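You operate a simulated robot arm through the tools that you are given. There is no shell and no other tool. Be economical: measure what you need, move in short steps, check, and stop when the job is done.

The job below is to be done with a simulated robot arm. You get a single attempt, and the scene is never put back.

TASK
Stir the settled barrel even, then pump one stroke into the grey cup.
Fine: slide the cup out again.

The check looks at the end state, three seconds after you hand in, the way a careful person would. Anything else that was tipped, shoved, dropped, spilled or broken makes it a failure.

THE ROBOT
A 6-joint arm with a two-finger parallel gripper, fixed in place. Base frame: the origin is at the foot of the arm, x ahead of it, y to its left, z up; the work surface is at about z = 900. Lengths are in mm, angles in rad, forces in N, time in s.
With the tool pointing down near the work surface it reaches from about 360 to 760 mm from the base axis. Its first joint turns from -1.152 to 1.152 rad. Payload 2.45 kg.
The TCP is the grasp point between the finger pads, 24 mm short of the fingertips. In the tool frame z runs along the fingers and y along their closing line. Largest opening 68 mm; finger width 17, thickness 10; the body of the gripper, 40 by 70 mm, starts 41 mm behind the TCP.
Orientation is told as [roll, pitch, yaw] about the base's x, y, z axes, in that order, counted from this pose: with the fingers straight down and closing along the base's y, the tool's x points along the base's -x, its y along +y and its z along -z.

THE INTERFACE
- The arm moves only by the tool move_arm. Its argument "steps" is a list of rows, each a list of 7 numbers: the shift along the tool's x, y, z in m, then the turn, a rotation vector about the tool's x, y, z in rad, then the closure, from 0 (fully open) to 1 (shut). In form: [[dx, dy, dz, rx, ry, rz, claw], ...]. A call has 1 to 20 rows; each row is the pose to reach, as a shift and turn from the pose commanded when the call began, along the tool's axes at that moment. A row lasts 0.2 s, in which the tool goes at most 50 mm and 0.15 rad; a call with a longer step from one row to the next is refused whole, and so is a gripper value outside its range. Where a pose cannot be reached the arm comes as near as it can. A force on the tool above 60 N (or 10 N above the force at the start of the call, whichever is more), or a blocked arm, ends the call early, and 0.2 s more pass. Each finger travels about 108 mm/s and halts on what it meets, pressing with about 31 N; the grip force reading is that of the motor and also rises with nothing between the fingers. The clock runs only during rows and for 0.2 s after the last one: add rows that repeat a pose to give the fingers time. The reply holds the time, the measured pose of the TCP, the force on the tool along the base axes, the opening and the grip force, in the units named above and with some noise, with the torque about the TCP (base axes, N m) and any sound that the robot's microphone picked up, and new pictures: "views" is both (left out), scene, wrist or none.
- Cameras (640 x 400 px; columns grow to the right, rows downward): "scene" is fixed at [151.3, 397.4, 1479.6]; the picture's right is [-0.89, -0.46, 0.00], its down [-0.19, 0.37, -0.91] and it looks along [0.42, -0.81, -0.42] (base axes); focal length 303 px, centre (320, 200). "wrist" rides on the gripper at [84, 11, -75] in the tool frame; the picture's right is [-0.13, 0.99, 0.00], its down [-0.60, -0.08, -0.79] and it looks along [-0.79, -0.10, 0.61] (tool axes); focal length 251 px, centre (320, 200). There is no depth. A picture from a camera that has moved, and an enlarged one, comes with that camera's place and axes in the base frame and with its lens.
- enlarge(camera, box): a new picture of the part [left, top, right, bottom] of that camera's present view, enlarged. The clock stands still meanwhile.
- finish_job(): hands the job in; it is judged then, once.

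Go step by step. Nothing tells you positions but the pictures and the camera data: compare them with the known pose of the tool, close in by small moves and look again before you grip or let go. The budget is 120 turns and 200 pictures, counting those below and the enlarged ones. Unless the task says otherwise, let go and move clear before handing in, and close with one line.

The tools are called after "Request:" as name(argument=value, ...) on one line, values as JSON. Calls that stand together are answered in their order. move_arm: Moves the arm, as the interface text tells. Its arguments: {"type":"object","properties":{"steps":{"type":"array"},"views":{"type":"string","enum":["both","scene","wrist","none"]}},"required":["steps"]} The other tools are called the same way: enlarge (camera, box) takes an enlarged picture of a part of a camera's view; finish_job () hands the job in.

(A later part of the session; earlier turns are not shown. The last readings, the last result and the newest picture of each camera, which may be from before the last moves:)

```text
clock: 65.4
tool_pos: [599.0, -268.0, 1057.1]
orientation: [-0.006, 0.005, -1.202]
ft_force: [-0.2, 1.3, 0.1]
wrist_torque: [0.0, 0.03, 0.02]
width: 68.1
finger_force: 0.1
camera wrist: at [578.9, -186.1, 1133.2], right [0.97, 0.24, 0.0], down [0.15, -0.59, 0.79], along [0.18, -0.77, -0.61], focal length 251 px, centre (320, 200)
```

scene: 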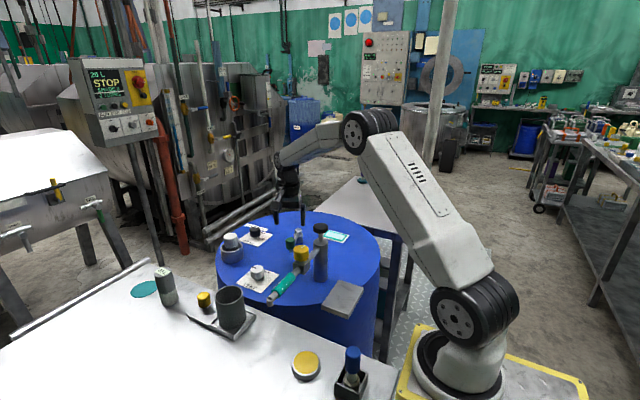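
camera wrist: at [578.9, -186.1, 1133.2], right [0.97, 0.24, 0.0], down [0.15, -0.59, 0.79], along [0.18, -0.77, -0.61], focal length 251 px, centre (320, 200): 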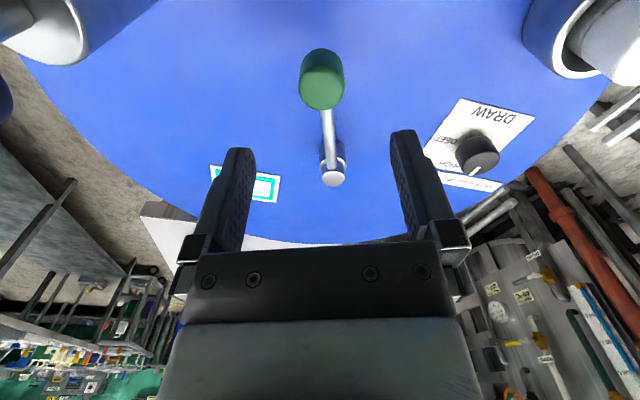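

Descending over the handle with the pads across the swing direction.

Request:
move_arm(steps=[[0.001, 0, 0.03, 0, 0, 0, 0], [0.002, 0, 0.06, 0, 0, 0, 0], [0.0027, 0, 0.09, 0, 0, 0, 0], [0.0027, 0, 0.09, 0, 0, 0, 0], [0.0027, 0, 0.09, 0, 0, 0, 1], [0.0027, 0, 0.09, 0, 0, 0, 1], [0.0027, 0, 0.09, 0, 0, 0, 1]], views="wrist")

```text
clock: 67.0
tool_pos: [597.2, -261.9, 965.6]
orientation: [-0.002, 0.001, -1.199]
ft_force: [17.1, 5.7, -9.5]
wrist_torque: [-0.44, -0.95, 0.31]
width: 29.5
finger_force: 43.5
camera wrist: at [576.8, -180.8, 1040.9], right [0.97, 0.24, 0.0], down [0.15, -0.59, 0.79], along [0.19, -0.77, -0.61], focal length 251 px, centre (320, 200)
```

wrist: 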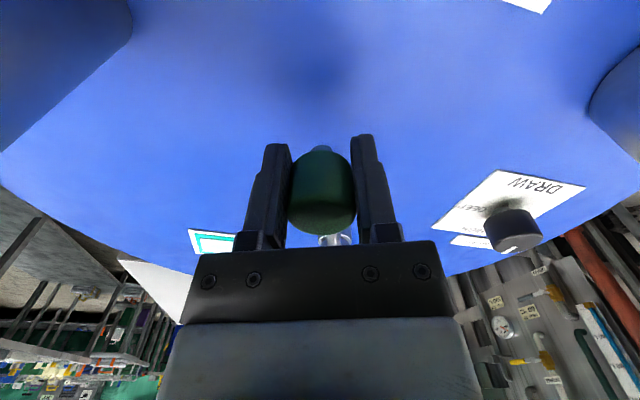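

Request:
move_arm(steps=[[0, 0.003, 0, 0, 0, 0, 1], [0, 0.006, 0, 0, 0, 0, 1], [0, 0.009, 0, 0, 0, 0, 1], [0, 0.012, 0, 0, 0, 0, 1], [0, 0.015, 0, 0, 0, 0, 1]], views="none")

```text
clock: 68.2
tool_pos: [610.2, -260.9, 965.8]
orientation: [-0.006, 0.004, -1.199]
ft_force: [-3.3, -1.6, -9.6]
wrist_torque: [0.26, -0.71, -0.38]
width: 29.8
finger_force: 43.3
```

It moves freely clockwise from here. Continuing clockwise on the arc at 50 mm/s.

Request:
move_arm(steps=[[-0.0016, 0.0098, 0, 0, 0, 0, 1], [-0.0041, 0.0193, 0, 0, 0, 0, 1], [-0.0074, 0.0287, 0, 0, 0, 0, 1], [-0.0114, 0.0376, 0, 0, 0, 0, 1], [-0.0162, 0.0462, 0, 0, 0, 0, 1], [-0.0218, 0.0545, 0, 0, 0, 0, 1], [-0.0218, 0.0545, 0, 0, 0, 0, 1]], views="scene")

Request:
enlarge(camera="scene", box=[285, 215, 365, 260])

```text
clock: 69.8
tool_pos: [669.9, -260.2, 967.2]
orientation: [-0.004, 0.001, -1.199]
ft_force: [-4.4, -4.3, 7.1]
wrist_torque: [0.28, -0.44, -0.34]
width: 29.6
finger_force: 43.3
```

scene: 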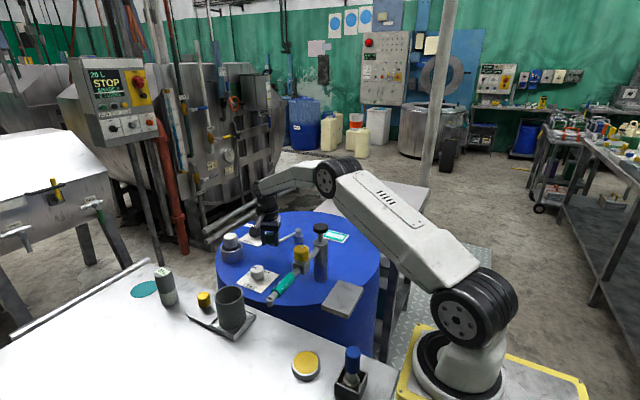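

```text
8.00 times, centred on (325, 238) of scene
camera zoom: at [151.1, 397.4, 1479.6], right [-0.89, -0.46, 0.0], down [-0.19, 0.37, -0.91], along [0.42, -0.81, -0.42], focal length 2427 px, centre (280, -100)
```

zoom: 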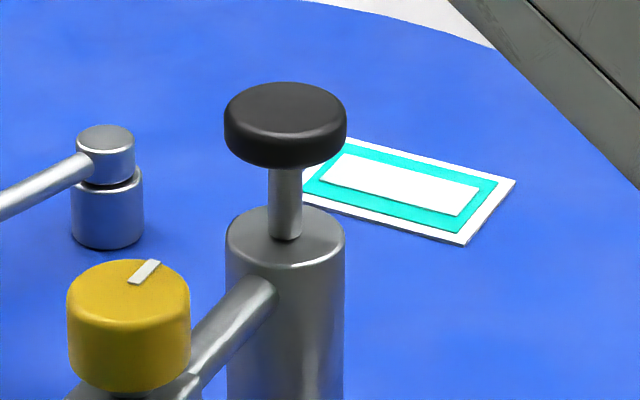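

The pale patch in the sight pane is shrinking, so rocking the lever is stirring. I'll oscillate between the stops.

Request:
move_arm(steps=[[0.0086, -0.0133, 0, 0, 0, 0, 1], [0.015, -0.0274, 0, 0, 0, 0, 1], [0.0196, -0.0422, 0, 0, 0, 0, 1], [0.0221, -0.057, 0, 0, 0, 0, 1], [0.0196, -0.0422, 0, 0, 0, 0, 1], [0.015, -0.0274, 0, 0, 0, 0, 1], [0.0086, -0.0133, 0, 0, 0, 0, 1], [0, 0, 0, 0, 0, 0, 1], [0.0086, -0.0133, 0, 0, 0, 0, 1], [0.015, -0.0274, 0, 0, 0, 0, 1], [0.0196, -0.0422, 0, 0, 0, 0, 1], [0.0221, -0.057, 0, 0, 0, 0, 1], [0.0196, -0.0422, 0, 0, 0, 0, 1], [0.015, -0.0274, 0, 0, 0, 0, 1], [0.0086, -0.0133, 0, 0, 0, 0, 1], [0, 0, 0, 0, 0, 0, 1]], views="none")

Request:
enlarge(camera="scene", box=[285, 215, 365, 260])

```text
clock: 73.2
tool_pos: [669.8, -260.6, 966.1]
orientation: [-0.002, 0.001, -1.199]
ft_force: [-6.2, -1.4, 1.9]
wrist_torque: [-0.14, -0.89, -0.55]
width: 29.3
finger_force: 43.8
```

```text
8.00 times, centred on (325, 238) of scene
camera zoom: at [151.1, 397.4, 1479.6], right [-0.89, -0.46, 0.0], down [-0.19, 0.37, -0.91], along [0.42, -0.81, -0.42], focal length 2427 px, centre (280, -100)
```

zoom: 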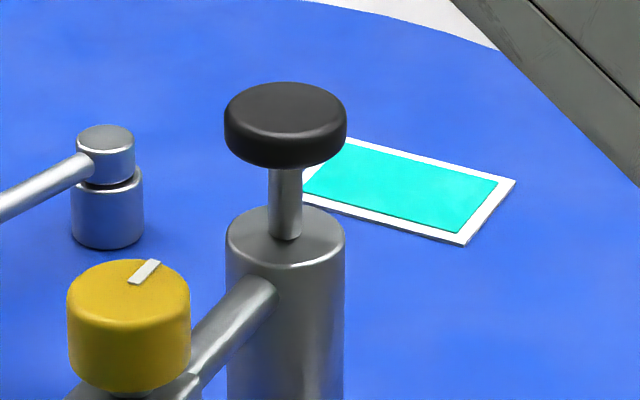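

The sight pane is now fully teal: even. Release the lever and rise, then look at the cup and tray.

Request:
move_arm(steps=[[0, 0, 0, 0, 0, 0, 0.3], [0, 0, 0, 0, 0, 0, 0], [0, 0, 0, 0, 0, 0, 0], [0, 0, -0.04, 0, 0, 0, 0], [0, 0, -0.08, 0, 0, 0, 0], [0, 0, -0.13, 0, 0, 0, 0], [0, 0, -0.18, 0, 0, 0, 0], [0, 0, -0.18, 0, 0, 0, 0]], views="none")

Request:
enlarge(camera="scene", box=[165, 260, 305, 350])

```text
clock: 75.0
tool_pos: [671.6, -255.3, 1146.5]
orientation: [-0.005, 0.004, -1.201]
ft_force: [0.5, -0.4, 0.0]
wrist_torque: [0.0, 0.0, -0.03]
width: 68.0
finger_force: 0.0
```

```text
4.44 times, centred on (235, 305) of scene
camera zoom: at [151.3, 397.4, 1479.6], right [-0.89, -0.46, 0.0], down [-0.19, 0.37, -0.91], along [0.42, -0.81, -0.42], focal length 1348 px, centre (698, -267)
```

zoom: 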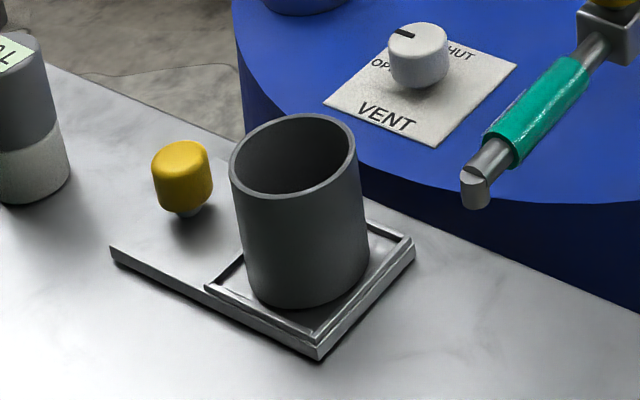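

Stirred even. The tray assembly runs along x (y≈-38..47), cup at its near end (~585,5), yellow knob at (~672,8), spout tip at (~477,-3). I need a closer look at the tray.

Request:
move_arm(steps=[[0.034, 0.004, -0.01, 0, 0, -0.14, 0], [0.068, 0.0075, -0.02, 0, 0, -0.28, 0], [0.102, 0.011, -0.02, 0, 0, -0.42, 0], [0.136, 0.015, -0.02, 0, 0, -0.56, 0], [0.17, 0.0186, -0.02, 0, 0, -0.7, 0], [0.2045, 0.022, -0.02, 0, 0, -0.84, 0], [0.2386, 0.026, -0.02, 0, 0, -0.98, 0], [0.2727, 0.03, -0.02, 0, 0, -1.1, 0], [0.2727, 0.03, -0.02, 0, 0, -1.2, 0], [0.2727, 0.03, -0.02, 0, 0, -1.2, 0]], views="wrist")

Request:
enlarge(camera="wrist", box=[220, 0, 480, 240])

```text
clock: 77.2
tool_pos: [600.2, 4.4, 1167.0]
orientation: [0.0, 0.005, 0.001]
ft_force: [-0.6, 0.5, 0.6]
wrist_torque: [0.02, -0.01, 0.0]
width: 68.1
finger_force: 0.1
camera wrist: at [516.2, 15.8, 1243.6], right [0.13, 0.99, 0.0], down [0.61, -0.08, 0.79], along [0.78, -0.1, -0.61], focal length 251 px, centre (320, 200)
```

wrist: 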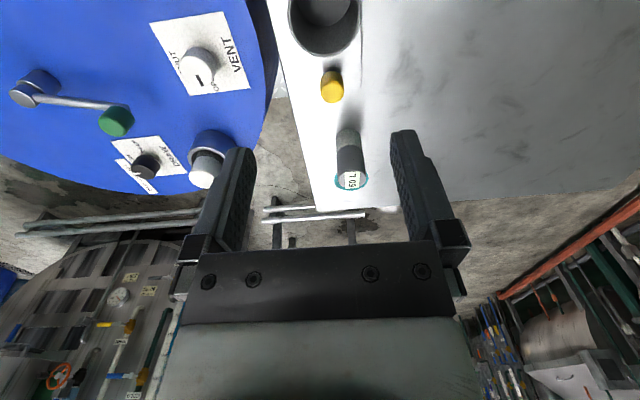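

```text
1.67 times, centred on (350, 120) of wrist
camera zoom: at [516.2, 15.8, 1243.6], right [0.13, 0.99, 0.0], down [0.61, -0.08, 0.79], along [0.78, -0.1, -0.61], focal length 419 px, centre (270, 333)
```

zoom: 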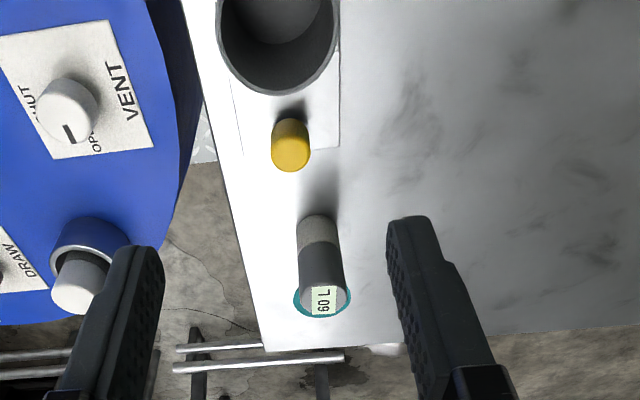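

Request:
move_arm(steps=[[0.015, 0, 0, 0, 0.13, 0, 0], [0.03, 0, 0, 0, 0.26, 0, 0], [0.045, 0, 0, 0, 0.4, 0, 0], [0.06, 0, 0, 0, 0.53, 0, 0], [0.06, 0, 0, 0, 0.53, 0, 0]], views="wrist")

Request:
enlarge(camera="wrist", box=[180, 0, 460, 240])

```text
clock: 78.4
tool_pos: [539.9, 5.2, 1167.3]
orientation: [0.0, 0.536, -0.001]
ft_force: [0.3, 0.6, 0.0]
wrist_torque: [0.03, -0.03, 0.03]
width: 67.9
finger_force: 0.1
camera wrist: at [506.2, 15.4, 1275.7], right [0.11, 0.99, -0.06], down [0.92, -0.08, 0.37], along [0.36, -0.1, -0.93], focal length 251 px, centre (320, 200)
```

wrist: 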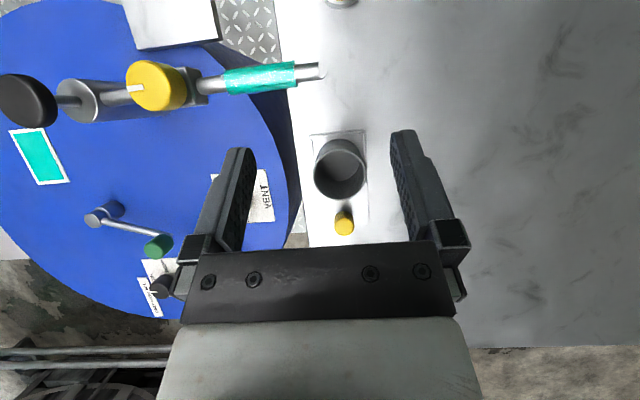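

```text
1.67 times, centred on (320, 120) of wrist
camera zoom: at [506.2, 15.4, 1275.7], right [0.11, 0.99, -0.06], down [0.92, -0.08, 0.37], along [0.36, -0.1, -0.93], focal length 419 px, centre (320, 333)
```

zoom: 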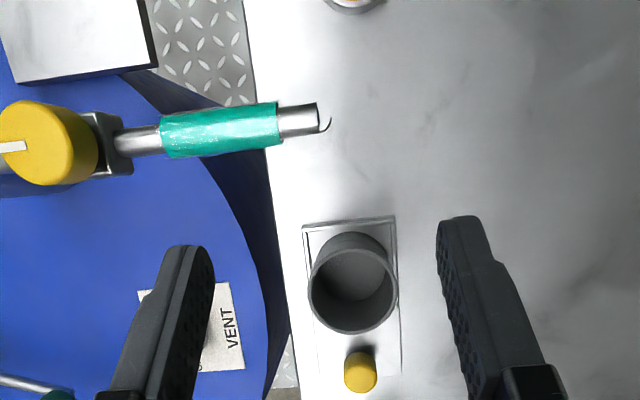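

Spout outlet ≈(478,4); cup ≈(588,10); knob ≈(668,11,top 954); sled must slide about −110 mm in x. I'll grip the knob with the fingers closing along x and the camera off to the +y side. First level out above the knob.

Request:
move_arm(steps=[[-0.035, 0.0015, -0.0034, 0, -0.134, 0, 0], [-0.07, 0.003, -0.007, 0, -0.268, 0, 0], [-0.105, 0.0045, -0.01, 0, -0.402, 0, 0], [-0.1407, 0.006, -0.0137, 0, -0.536, 0, 0.35], [-0.1407, 0.006, -0.0137, 0, -0.536, 0, 0.35]], views="none")

```text
clock: 79.6
tool_pos: [669.5, 9.8, 1107.7]
orientation: [0.001, -0.001, -0.001]
ft_force: [-0.2, 0.1, -0.2]
wrist_torque: [0.01, 0.02, 0.01]
width: 44.3
finger_force: 0.1
```

Request:
move_arm(steps=[[0, 0, 0, 0, 0, 0.14, 0.35], [0, 0, 0, 0, 0, 0.28, 0.35], [0, 0, 0, 0, 0, 0.42, 0.35], [0, 0, 0, 0, 0, 0.56, 0.35], [0, 0, 0, 0, 0, 0.7, 0.35], [0, 0, 0, 0, 0, 0.84, 0.35], [0, 0, 0, 0, 0, 0.98, 0.35], [0, 0, 0, 0, 0, 1.12, 0.35], [0, 0, 0, 0, 0, 1.26, 0.35], [0, 0, 0, 0, 0, 1.4, 0.35], [0, 0, 0, 0, 0, 1.54, 0.35], [0, 0, 0.03, 0, 0, 1.57, 0.35], [0, 0, 0.05, 0, 0, 1.57, 0.35], [0, 0, 0.05, 0, 0, 1.57, 0.35]], views="both")

```text
clock: 82.6
tool_pos: [668.5, 11.9, 1056.1]
orientation: [0.001, 0.002, -1.571]
ft_force: [-0.2, -0.7, 0.7]
wrist_torque: [-0.03, 0.02, 0.02]
width: 44.1
finger_force: 0.0
camera wrist: at [679.3, 96.4, 1131.8], right [0.99, -0.13, 0.0], down [-0.08, -0.61, 0.79], along [-0.1, -0.79, -0.61], focal length 251 px, centre (320, 200)
```

scene: 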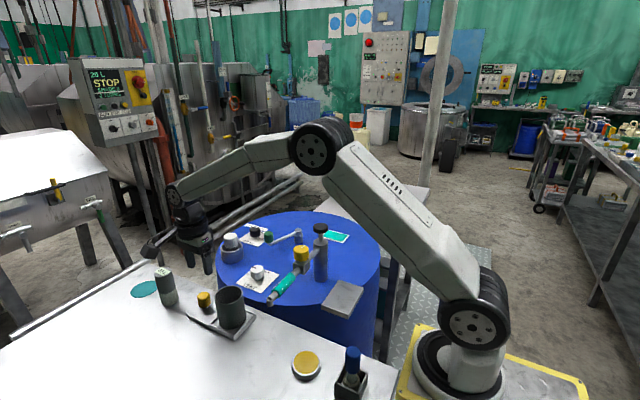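
wrist: 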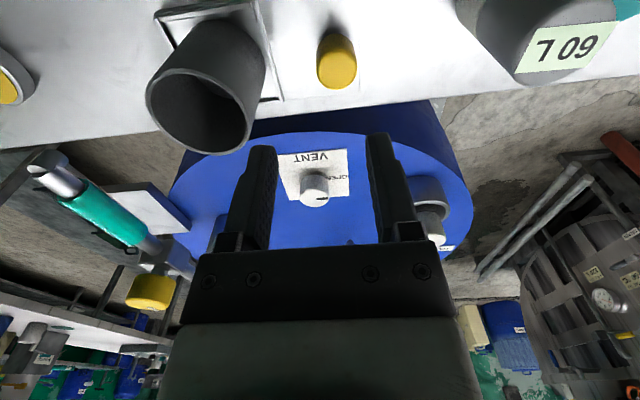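

Refining from this view: knob is at about (681,5) with top near 938. Moving closer above it.

Request:
move_arm(steps=[[-0.0035, 0.0062, 0.035, 0, 0, 0, 0.35], [-0.0069, 0.0125, 0.07, 0, 0, 0, 0.35], [-0.0069, 0.0125, 0.07, 0, 0, 0, 0.35]], views="both")

Request:
enlarge(camera="scene", box=[150, 240, 290, 350])

```text
clock: 83.4
tool_pos: [680.9, 2.9, 985.3]
orientation: [0.001, 0.001, -1.571]
ft_force: [0.6, -1.0, 0.0]
wrist_torque: [-0.02, -0.02, -0.03]
width: 44.0
finger_force: 0.0
camera wrist: at [692.5, 86.2, 1061.0], right [0.99, -0.13, 0.0], down [-0.08, -0.61, 0.79], along [-0.1, -0.79, -0.61], focal length 251 px, centre (320, 200)
```

scene: 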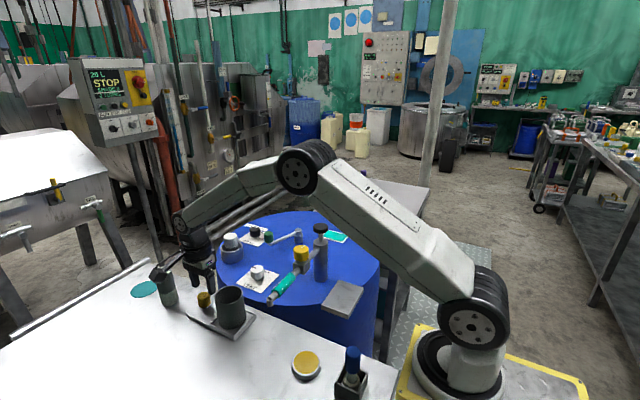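
wrist: 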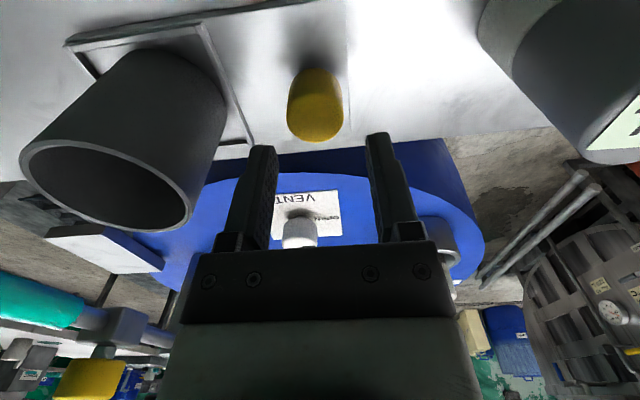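

```text
3.64 times, centred on (220, 295) of scene
camera zoom: at [151.3, 397.4, 1479.6], right [-0.89, -0.46, 0.0], down [-0.19, 0.37, -0.91], along [0.42, -0.81, -0.42], focal length 1103 px, centre (684, -146)
```

zoom: 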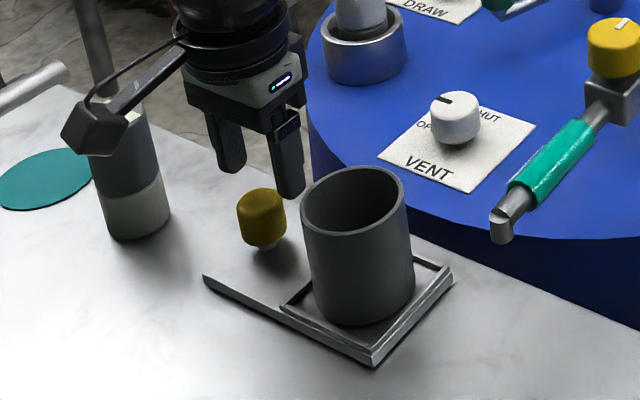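

Knob: (680,8.5), top ≈944. Descend and grip.

Request:
move_arm(steps=[[0.003, 0, 0.022, 0, 0, 0, 0.35], [0.0056, 0, 0.045, 0, 0, 0, 0.35], [0.0056, 0, 0.045, 0, 0, 0, 0.35]], views="wrist")

```text
clock: 84.2
tool_pos: [680.7, 8.8, 941.2]
orientation: [0.002, 0.001, -1.571]
ft_force: [0.2, -0.5, 0.0]
wrist_torque: [-0.01, 0.05, 0.03]
width: 44.2
finger_force: 0.0
camera wrist: at [691.7, 92.7, 1016.5], right [0.99, -0.13, 0.0], down [-0.08, -0.61, 0.79], along [-0.1, -0.79, -0.61], focal length 251 px, centre (320, 200)
```

wrist: 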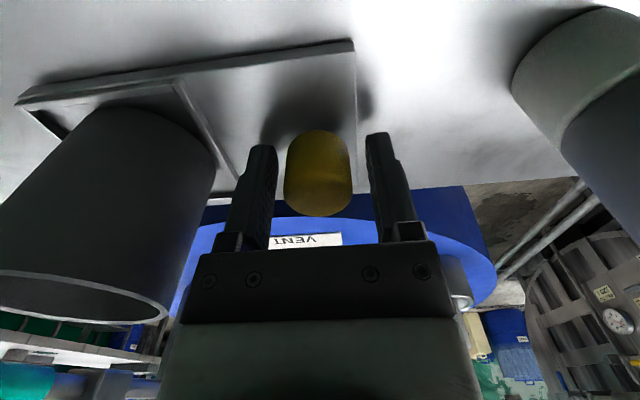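

The sled is one plate with the knob as handle. Gripping and trying a short slide toward the spout.

Request:
move_arm(steps=[[0, 0, 0, 0, 0, 0, 1], [0, 0, 0, 0, 0, 0, 1], [0, 0, 0, 0, 0, 0, 1], [0, -0.004, 0, 0, 0, 0, 1], [0, -0.008, 0, 0, 0, 0, 1], [0, -0.012, 0, 0, 0, 0, 1], [0, -0.016, 0, 0, 0, 0, 1], [0, -0.02, 0, 0, 0, 0, 1]], views="both")

```text
clock: 86.0
tool_pos: [660.8, 7.5, 941.0]
orientation: [-0.003, 0.004, -1.572]
ft_force: [0.7, -5.6, -15.9]
wrist_torque: [0.1, -0.12, -0.17]
width: 28.4
finger_force: 42.9
camera wrist: at [671.4, 92.7, 1016.6], right [0.99, -0.13, 0.0], down [-0.08, -0.6, 0.79], along [-0.1, -0.79, -0.61], focal length 251 px, centre (320, 200)
```

scene: 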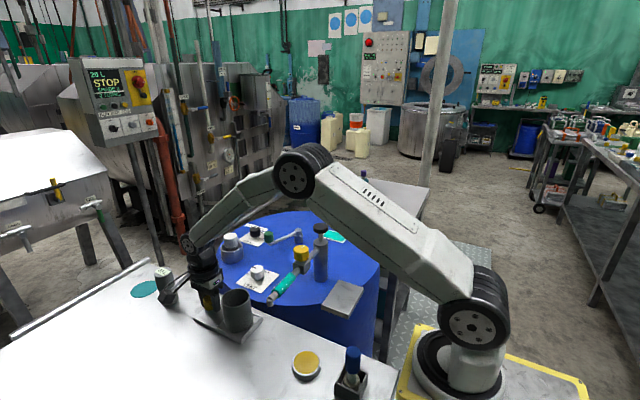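
wrist: 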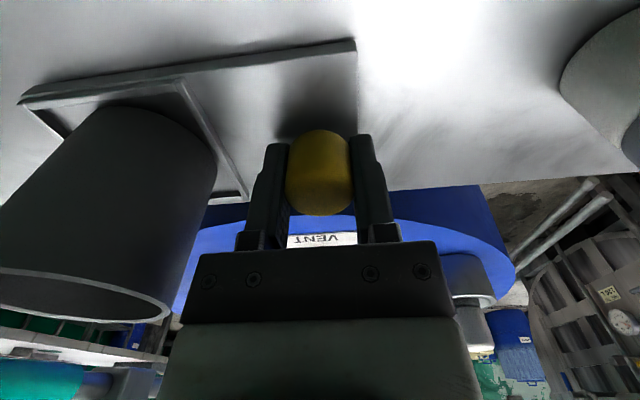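

The sled slides with the cup. Continuing gently to bring the cup under the spout.

Request:
move_arm(steps=[[0, -0.004, 0, 0, 0, 0, 1], [0, -0.01, 0, 0, 0, 0, 1], [0, -0.016, 0, 0, 0, 0, 1], [0, -0.022, 0, 0, 0, 0, 1], [0, -0.028, 0, 0, 0, 0, 1], [0, -0.034, 0, 0, 0, 0, 1], [0, -0.04, 0, 0, 0, 0, 1], [0, -0.046, 0, 0, 0, 0, 1], [0, -0.052, 0, 0, 0, 0, 1], [0, -0.058, 0, 0, 0, 0, 1], [0, -0.064, 0, 0, 0, 0, 1], [0, -0.07, 0, 0, 0, 0, 1], [0, -0.075, 0, 0, 0, 0, 1]], views="both")

Request:
enlarge(camera="scene", box=[190, 250, 330, 350])

```text
clock: 88.8
tool_pos: [586.1, 7.9, 944.1]
orientation: [-0.003, 0.001, -1.572]
ft_force: [0.3, -2.5, -29.5]
wrist_torque: [-0.51, -0.21, -0.15]
width: 28.2
finger_force: 42.7
camera wrist: at [596.6, 93.0, 1018.1], right [0.99, -0.13, 0.0], down [-0.08, -0.61, 0.79], along [-0.1, -0.79, -0.61], focal length 251 px, centre (320, 200)
```

scene: 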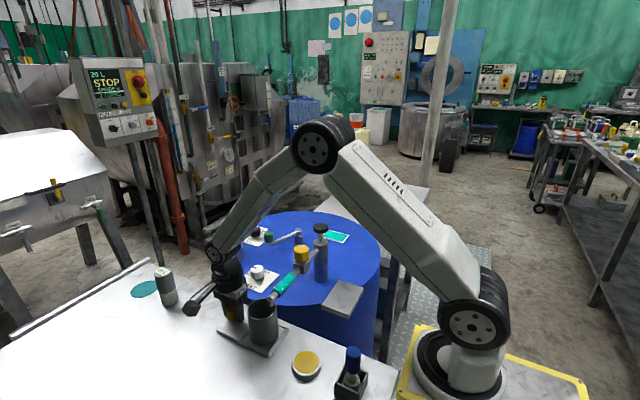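
wrist: 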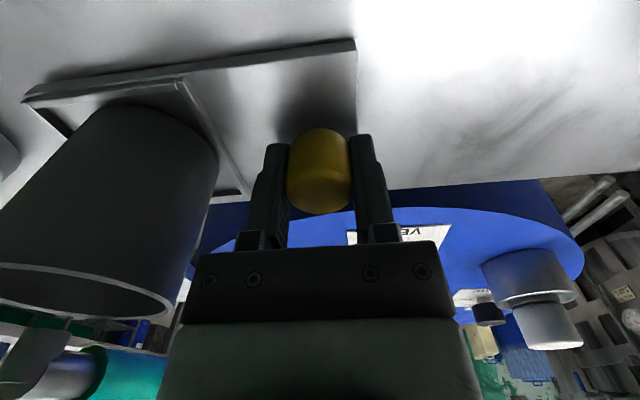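

```text
4.00 times, centred on (260, 300) of scene
camera zoom: at [151.9, 397.4, 1479.5], right [-0.89, -0.46, 0.0], down [-0.19, 0.37, -0.91], along [0.42, -0.81, -0.42], focal length 1213 px, centre (560, -200)
```

zoom: 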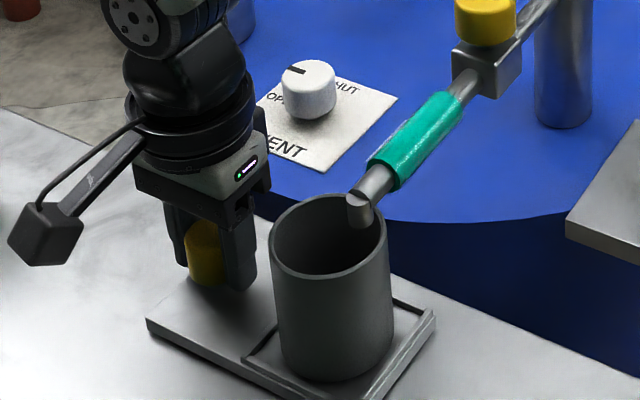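

The cup needs about 18 mm more. Moving on.

Request:
move_arm(steps=[[0, -0.004, 0.001, 0, 0, 0, 1], [0, -0.009, 0.002, 0, 0, 0, 1], [0, -0.014, 0.003, 0, 0, 0, 1], [0, -0.018, 0.003, 0, 0, 0, 1], [0, -0.018, 0.003, 0, 0, 0, 1]], views="both")

Request:
enlarge(camera="scene", box=[190, 250, 330, 350])

```text
clock: 90.0
tool_pos: [571.1, 8.9, 942.0]
orientation: [0.011, 0.001, -1.571]
ft_force: [1.2, -0.4, 32.4]
wrist_torque: [-0.05, 0.75, -0.05]
width: 28.1
finger_force: 42.6
camera wrist: at [580.5, 93.0, 1018.2], right [0.99, -0.13, 0.01], down [-0.09, -0.61, 0.79], along [-0.1, -0.79, -0.61], focal length 251 px, centre (320, 200)
```

scene: 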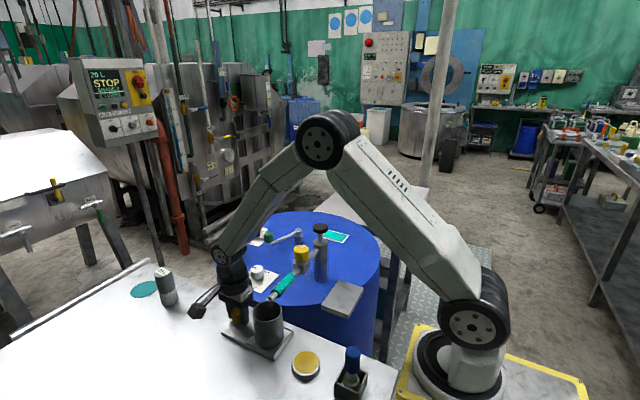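
wrist: 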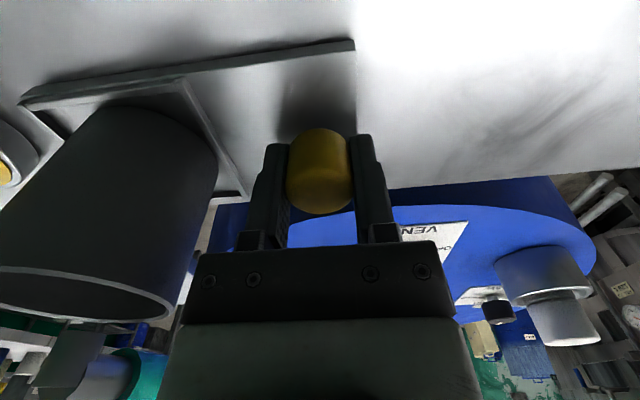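

```text
4.00 times, centred on (260, 300) of scene
camera zoom: at [150.8, 397.4, 1479.6], right [-0.89, -0.46, 0.0], down [-0.19, 0.37, -0.91], along [0.42, -0.81, -0.42], focal length 1213 px, centre (560, -200)
```

zoom: 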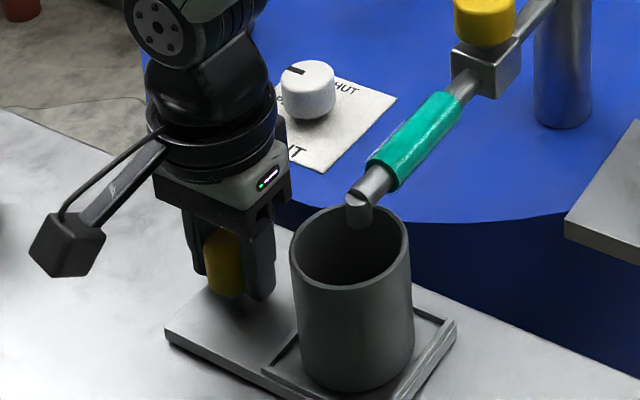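

Nearly centred; 6 mm more, relieve the vertical load, then release the knob.

Request:
move_arm(steps=[[0, -0.003, -0.002, 0, 0, 0, 1], [0, -0.006, -0.002, 0, 0, 0, 1], [0, -0.006, -0.002, 0, 0, 0, 1], [0, -0.006, -0.002, 0, 0, 0, 0.35], [0, -0.006, -0.002, 0, 0, 0, 0.35], [0, -0.006, -0.002, 0, 0, 0, 0.35], [0, -0.006, -0.04, 0, 0, 0, 0.35], [0, -0.006, -0.08, 0, 0, 0, 0.35], [0, 0.01, -0.12, 0, 0, 0, 0.35], [0, 0.03, -0.16, 0, 0, 0, 0.35], [0, 0.03, -0.16, 0, 0, 0, 0.35]], views="wrist")

Request:
enlarge(camera="scene", box=[190, 250, 330, 350])

```text
clock: 92.4
tool_pos: [597.5, 5.9, 1097.9]
orientation: [-0.001, 0.002, -1.572]
ft_force: [0.5, 0.7, 0.0]
wrist_torque: [0.01, 0.01, -0.02]
width: 43.9
finger_force: 0.1
camera wrist: at [608.4, 89.0, 1174.0], right [0.99, -0.13, 0.0], down [-0.08, -0.61, 0.79], along [-0.1, -0.79, -0.61], focal length 251 px, centre (320, 200)
```

wrist: 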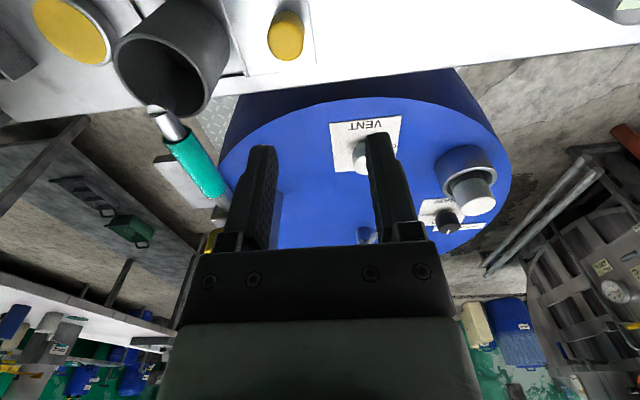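

```text
4.00 times, centred on (260, 300) of scene
camera zoom: at [151.3, 397.4, 1479.6], right [-0.89, -0.46, 0.0], down [-0.19, 0.37, -0.91], along [0.42, -0.81, -0.42], focal length 1213 px, centre (560, -200)
```

zoom: 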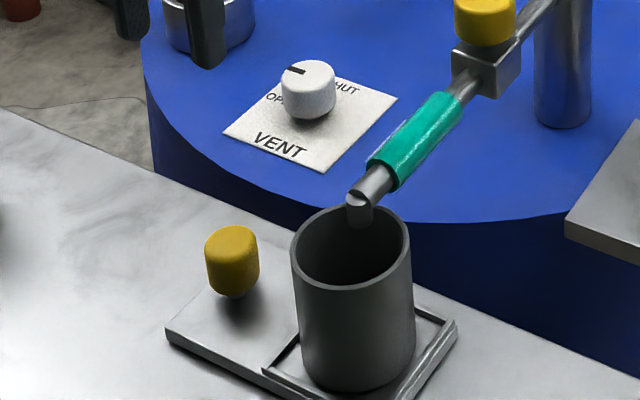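

Cup is under the spout. Now to the pump head at about (479,-237), rising first and closing the fingers.

Request:
move_arm(steps=[[0, 0, -0.04, 0, 0, 0, 0.5], [0, 0, -0.08, 0, 0, -0.13, 1], [-0.035, -0.017, -0.08, 0, 0, -0.27, 1], [-0.07, -0.034, -0.08, 0, 0, -0.41, 1], [-0.105, -0.051, -0.08, 0, 0, -0.55, 1], [-0.14, -0.068, -0.08, 0, 0, -0.69, 1], [-0.175, -0.085, -0.08, 0, 0, -0.83, 1], [-0.21, -0.102, -0.08, 0, 0, -0.97, 1], [-0.243, -0.1185, -0.08, 0, 0, -1.11, 1], [-0.243, -0.1185, -0.08, 0, 0, -1.11, 1]], views="both")

Request:
enlarge(camera="scene", box=[265, 205, 365, 285])

```text
clock: 94.6
tool_pos: [478.1, -234.0, 1178.6]
orientation: [0.002, 0.001, -0.46]
ft_force: [-0.1, -0.1, 0.1]
wrist_torque: [0.03, -0.01, 0.01]
width: 0.0
finger_force: 23.6
camera wrist: at [407.8, -187.1, 1253.9], right [0.56, 0.83, 0.0], down [0.51, -0.34, 0.79], along [0.66, -0.44, -0.61], focal length 251 px, centre (320, 200)
```

scene: 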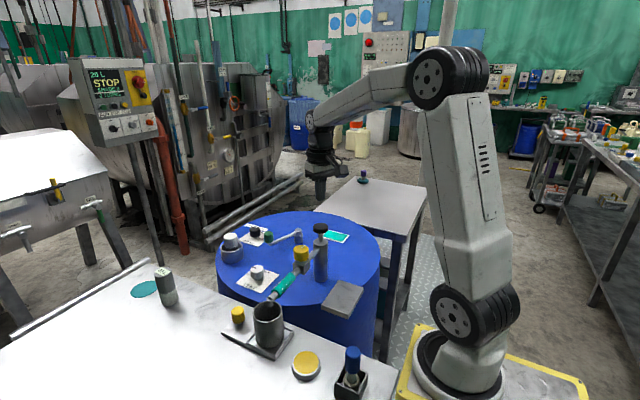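
wrist: 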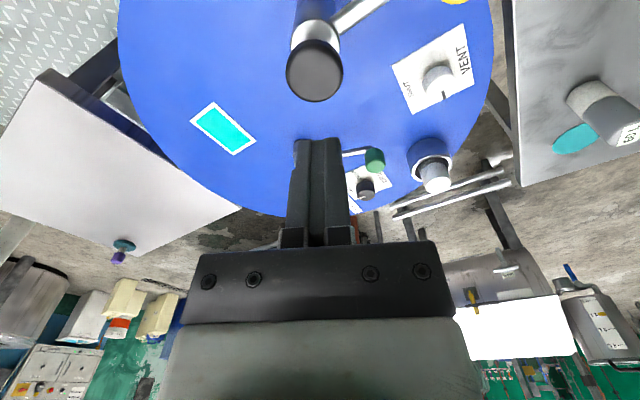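

```text
5.00 times, centred on (315, 245) of scene
camera zoom: at [151.3, 397.4, 1479.6], right [-0.89, -0.46, 0.0], down [-0.19, 0.37, -0.91], along [0.42, -0.81, -0.42], focal length 1517 px, centre (345, -25)
```

zoom: 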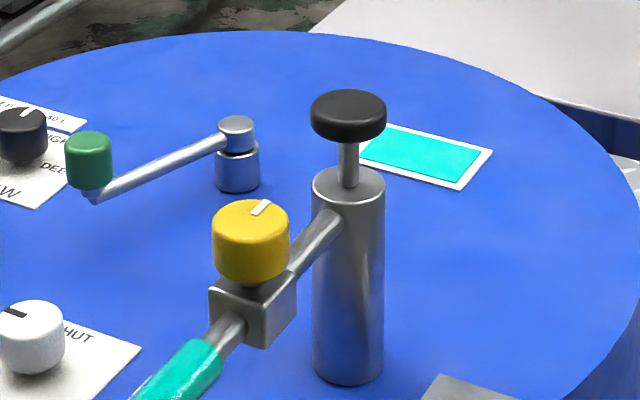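

Pane is still teal. Pump head centre ≈(476,-235), top ≈1076. Approaching just above it.

Request:
move_arm(steps=[[0.0007, -0.001, 0.035, 0, 0, 0, 1], [0.0013, -0.0018, 0.066, 0, 0, 0, 1], [0.0013, -0.0018, 0.066, 0, 0, 0, 1]], views="both")

Request:
enlarge(camera="scene", box=[265, 185, 385, 285])

```text
clock: 95.4
tool_pos: [478.9, -232.2, 1110.9]
orientation: [0.002, -0.001, -0.46]
ft_force: [0.9, -0.1, 0.4]
wrist_torque: [-0.01, 0.01, -0.03]
width: 0.4
finger_force: 23.3
camera wrist: at [407.7, -185.3, 1186.9], right [0.56, 0.83, 0.0], down [0.51, -0.34, 0.79], along [0.66, -0.44, -0.61], focal length 251 px, centre (320, 200)
```

scene: 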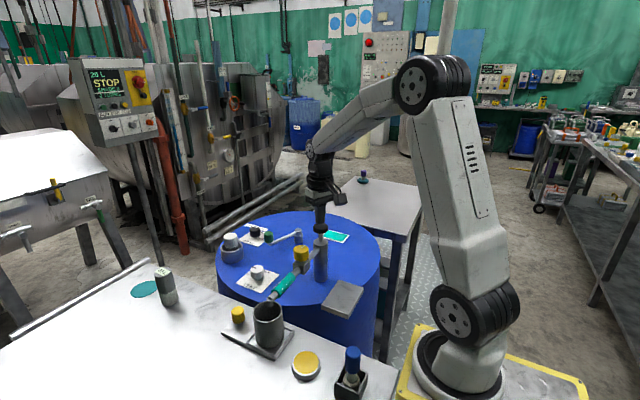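
wrist: 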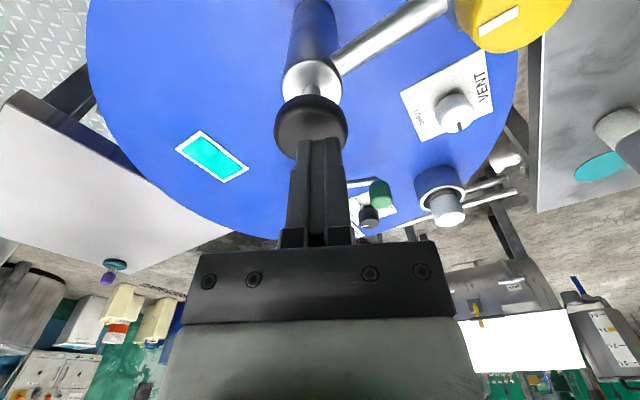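

```text
4.00 times, centred on (325, 235) of scene
camera zoom: at [151.3, 397.4, 1479.6], right [-0.89, -0.46, 0.0], down [-0.19, 0.37, -0.91], along [0.42, -0.81, -0.42], focal length 1213 px, centre (300, 60)
```

zoom: 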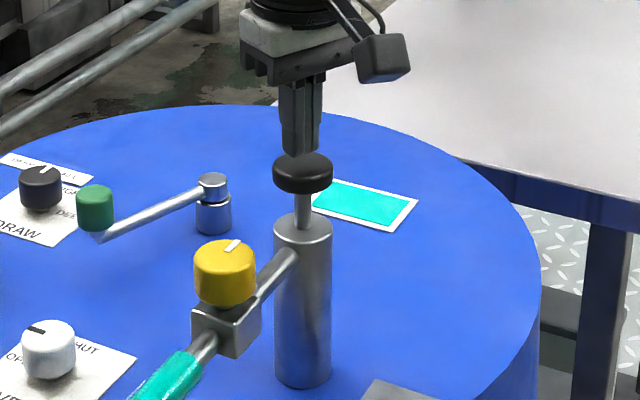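

Aligned over the head. Pressing down gradually.

Request:
move_arm(steps=[[0, -0.004, 0.004, 0, 0, 0, 1], [0, -0.004, 0.008, 0, 0, 0, 1], [0, -0.004, 0.012, 0, 0, 0, 1], [0, -0.004, 0.016, 0, 0, 0, 1], [0, -0.004, 0.02, 0, 0, 0, 1], [0, -0.004, 0.023, 0, 0, 0, 1]], views="scene")

Request:
enlarge(camera="scene", box=[235, 205, 355, 345])

```text
clock: 96.8
tool_pos: [475.8, -239.6, 1089.3]
orientation: [0.002, -0.001, -0.461]
ft_force: [-1.9, -0.5, 3.1]
wrist_torque: [0.01, 0.03, 0.01]
width: 0.1
finger_force: 23.2
```

scene: 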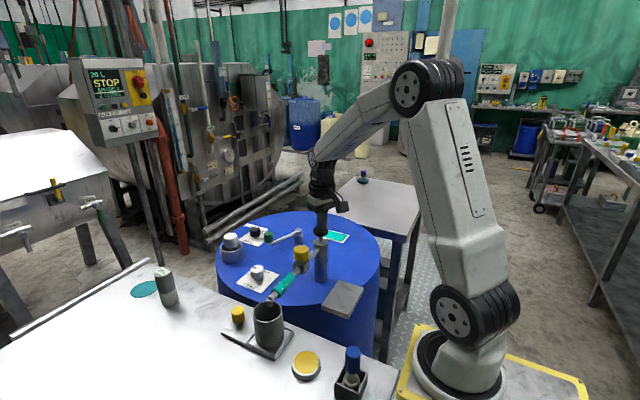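

```text
2.86 times, centred on (295, 275) of scene
camera zoom: at [151.3, 397.5, 1479.6], right [-0.89, -0.46, 0.0], down [-0.19, 0.37, -0.91], along [0.42, -0.81, -0.42], focal length 867 px, centre (391, -14)
```

zoom: 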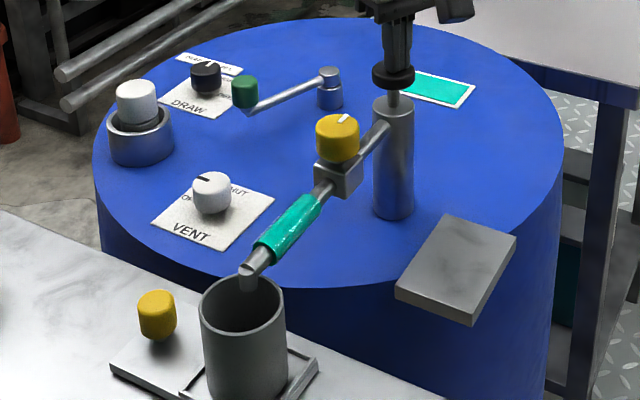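

In contact; continuing the stroke downward.

Request:
move_arm(steps=[[0, 0.001, 0.004, 0, 0, 0, 1], [0, 0.001, 0.008, 0, 0, 0, 1], [0, 0.001, 0.012, 0, 0, 0, 1], [0, 0.001, 0.016, 0, 0, 0, 1], [0, 0.001, 0.02, 0, 0, 0, 1], [0, 0.001, 0.023, 0, 0, 0, 1], [0, 0.001, 0.026, 0, 0, 0, 1], [0, 0.001, 0.029, 0, 0, 0, 1]], views="scene")

Request:
enlarge(camera="scene", box=[235, 205, 355, 345])

```text
clock: 98.5
tool_pos: [477.0, -236.8, 1067.5]
orientation: [0.002, -0.007, -0.461]
ft_force: [-12.4, 10.2, 28.2]
wrist_torque: [0.26, 0.36, -0.01]
width: 0.0
finger_force: 23.9
stopped in row 8: the force on the tool passed its limit at 63 N (the readings are from after the stop); the commanded pose is now the measured one
```

scene: 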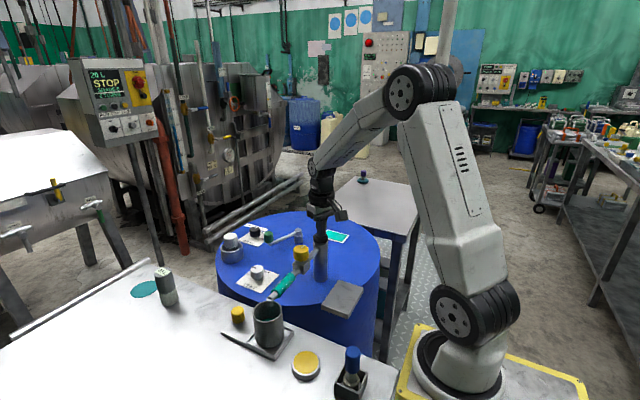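

```text
2.86 times, centred on (295, 275) of scene
camera zoom: at [150.5, 398.0, 1479.5], right [-0.89, -0.46, 0.0], down [-0.19, 0.37, -0.91], along [0.42, -0.81, -0.42], focal length 867 px, centre (391, -14)
```

zoom: 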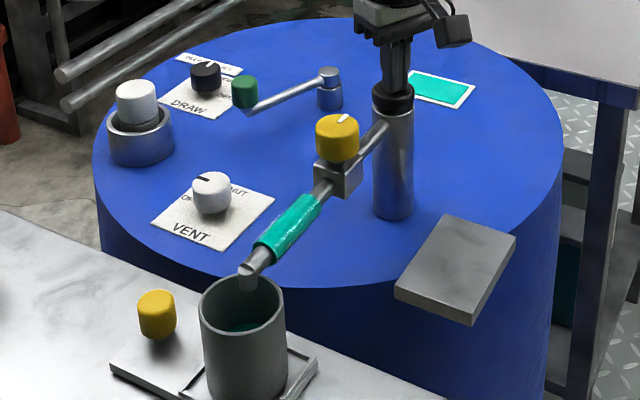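

Full stroke: the head is down and teal liquid is in the cup. Rising off the pump.

Request:
move_arm(steps=[[0, 0, -0.01, 0, 0, 0, 1], [0, 0, -0.025, 0, 0, 0, 1], [0, 0, -0.05, 0, 0, 0, 1], [0, 0, -0.09, 0, 0, 0, 1], [0, 0, -0.13, 0, 0, 0, 1], [0, 0, -0.13, 0, 0, 0, 1]], views="scene")

Request:
enlarge(camera="scene", box=[235, 205, 355, 345])

Request:
enlarge(camera="scene", box=[230, 285, 310, 355])

```text
clock: 100.0
tool_pos: [477.6, -237.7, 1195.8]
orientation: [0.001, -0.003, -0.461]
ft_force: [0.6, 0.1, -1.6]
wrist_torque: [0.01, 0.02, -0.01]
width: 0.0
finger_force: 24.0
```

scene: 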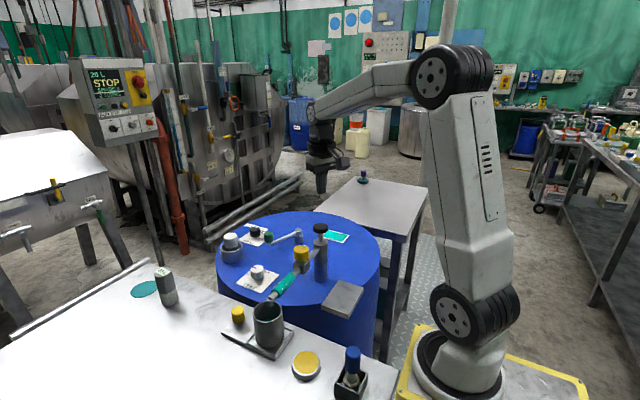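

```text
2.86 times, centred on (295, 275) of scene
camera zoom: at [151.3, 397.4, 1479.6], right [-0.89, -0.46, 0.0], down [-0.19, 0.37, -0.91], along [0.42, -0.81, -0.42], focal length 867 px, centre (391, -14)
```

zoom: 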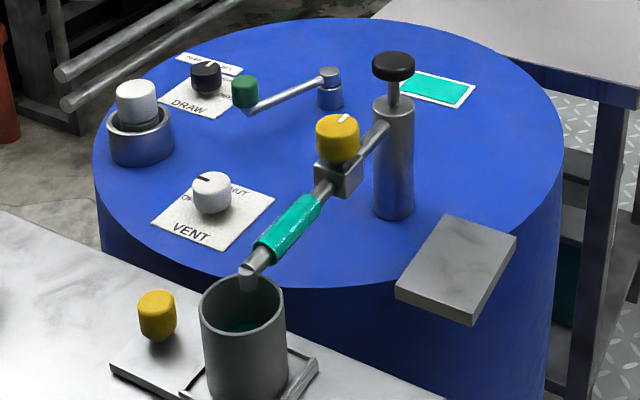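

```text
5.71 times, centred on (270, 320) of scene
camera zoom: at [151.3, 397.4, 1479.6], right [-0.89, -0.46, 0.0], down [-0.19, 0.37, -0.91], along [0.42, -0.81, -0.42], focal length 1734 px, centre (606, -486)
```

zoom: 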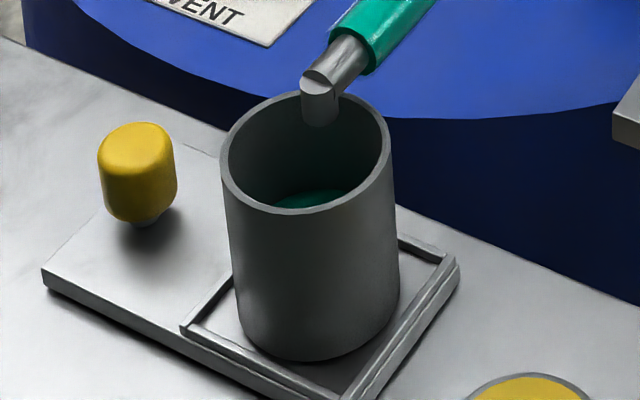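

Pump head sprang back; cup holds the liquid, no drips. Now back to the sled knob to slide the cup out.

Request:
move_arm(steps=[[0.001, 0.034, 0, 0, 0, 0.14, 1], [0.002, 0.068, 0, 0, 0, 0.28, 1], [0.003, 0.102, 0, 0, 0, 0.42, 1], [0.004, 0.136, 0, 0, 0, 0.56, 1], [0.005, 0.17, 0, 0, 0, 0.7, 1], [0.006, 0.204, 0, 0, 0, 0.84, 0.7], [0.0075, 0.238, 0, 0, 0, 0.98, 0.35], [0.0084, 0.27, 0.005, 0, 0, 1.11, 0.35], [0.0084, 0.27, 0.05, 0, 0, 1.11, 0.35], [0.0084, 0.27, 0.1, 0, 0, 1.11, 0.35], [0.0084, 0.27, 0.1, 0, 0, 1.11, 0.35]], views="wrist")

```text
clock: 102.3
tool_pos: [590.7, 4.7, 1095.9]
orientation: [0.006, 0.0, -1.57]
ft_force: [0.8, -0.8, -1.5]
wrist_torque: [0.04, 0.02, 0.02]
width: 44.2
finger_force: 0.1
camera wrist: at [601.9, 89.7, 1171.6], right [0.99, -0.13, 0.01], down [-0.08, -0.6, 0.79], along [-0.1, -0.79, -0.61], focal length 251 px, centre (320, 200)
```

wrist: 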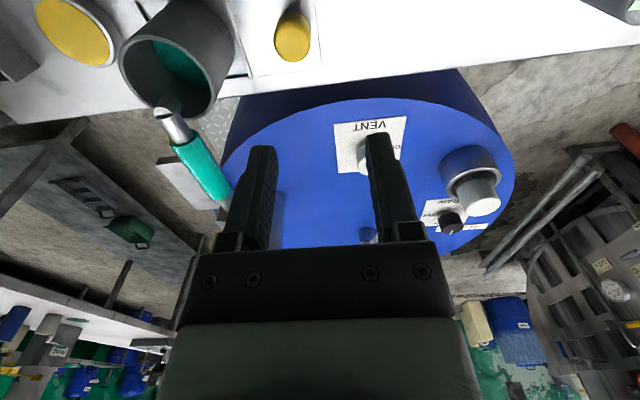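

Knob at (569,9). Moving above it.

Request:
move_arm(steps=[[0.001, -0.011, 0.03, 0, 0, 0, 0.35], [0.0038, -0.0217, 0.07, 0, 0, 0, 0.35], [0.0038, -0.0217, 0.105, 0, 0, 0, 0.35], [0.0038, -0.0217, 0.105, 0, 0, 0, 0.35]], views="wrist")

```text
clock: 103.3
tool_pos: [566.7, 8.3, 991.7]
orientation: [0.006, 0.0, -1.57]
ft_force: [1.2, -0.4, 0.0]
wrist_torque: [0.0, 0.01, -0.01]
width: 44.1
finger_force: 0.0
camera wrist: at [577.7, 92.8, 1067.8], right [0.99, -0.13, 0.01], down [-0.08, -0.6, 0.79], along [-0.1, -0.79, -0.61], focal length 251 px, centre (320, 200)
```

wrist: 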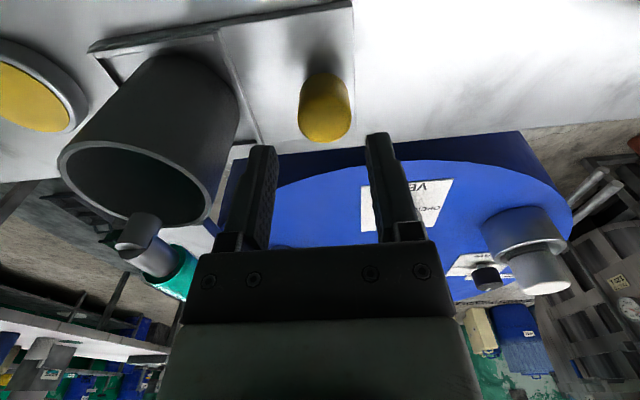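

Request:
move_arm(steps=[[0, 0.0045, 0.025, 0, 0, 0, 0.35], [0, 0.0045, 0.05, 0, 0, 0, 0.35], [0, 0.0045, 0.05, 0, 0, 0, 0.35]], views="wrist")

```text
clock: 104.2
tool_pos: [572.5, 8.9, 940.4]
orientation: [0.005, 0.0, -1.57]
ft_force: [-0.4, -0.4, 0.3]
wrist_torque: [0.01, 0.0, -0.02]
width: 44.0
finger_force: 0.2
camera wrist: at [583.8, 93.2, 1015.8], right [0.99, -0.13, 0.01], down [-0.08, -0.6, 0.79], along [-0.1, -0.79, -0.61], focal length 251 px, centre (320, 200)
```

wrist: 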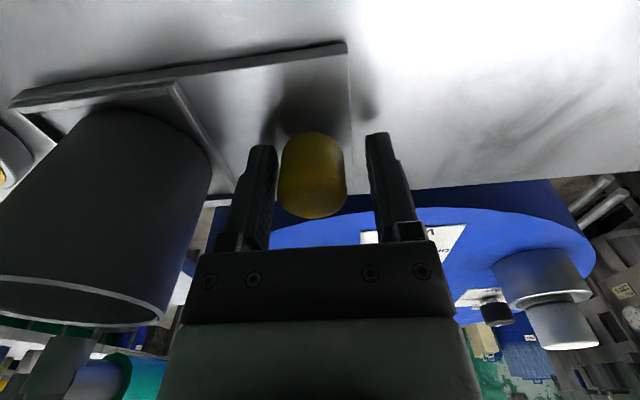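

Request:
move_arm(steps=[[0, -0.003, 0, 0, 0, 0, 0.35], [0, -0.003, 0, 0, 0, 0, 1], [0, -0.003, 0, 0, 0, 0, 1], [0, -0.003, 0, 0, 0, 0, 1], [0, -0.001, 0, 0, 0, 0, 1], [0, 0.002, 0, 0, 0, 0, 1], [0, 0.006, 0, 0, 0, 0, 1], [0, 0.011, 0, 0, 0, 0, 1], [0, 0.016, 0, 0, 0, 0, 1], [0, 0.021, 0, 0, 0, 0, 1], [0, 0.026, 0, 0, 0, 0, 1], [0, 0.031, 0, 0, 0, 0, 1], [0, 0.036, 0, 0, 0, 0, 1], [0, 0.041, 0, 0, 0, 0, 1], [0, 0.045, 0, 0, 0, 0, 1], [0, 0.048, 0, 0, 0, 0, 1], [0, 0.05, 0, 0, 0, 0, 1]], views="scene")

Request:
enlarge(camera="scene", box=[190, 250, 330, 350])

```text
clock: 107.8
tool_pos: [622.9, 11.0, 940.7]
orientation: [0.003, -0.001, -1.573]
ft_force: [-0.3, -22.2, -14.8]
wrist_torque: [0.26, -0.06, -0.12]
width: 28.1
finger_force: 43.3
```

scene: 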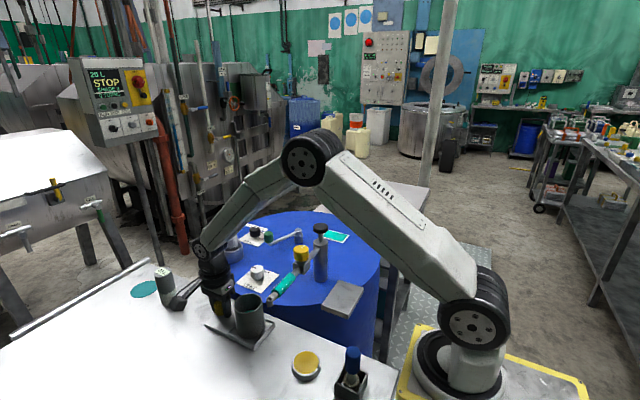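

```text
4.00 times, centred on (260, 300) of scene
camera zoom: at [151.7, 396.8, 1479.7], right [-0.89, -0.46, 0.0], down [-0.19, 0.37, -0.91], along [0.42, -0.81, -0.42], focal length 1213 px, centre (560, -200)
```

zoom: 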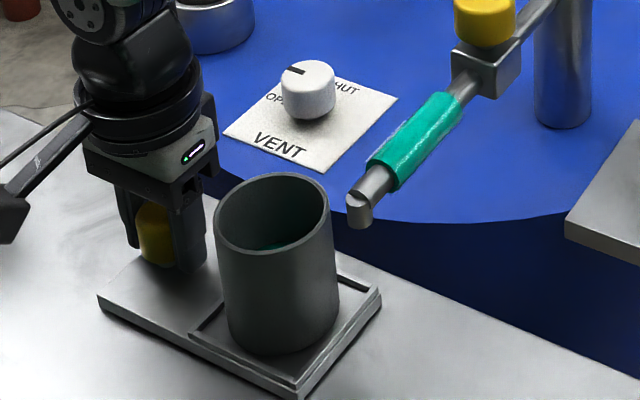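

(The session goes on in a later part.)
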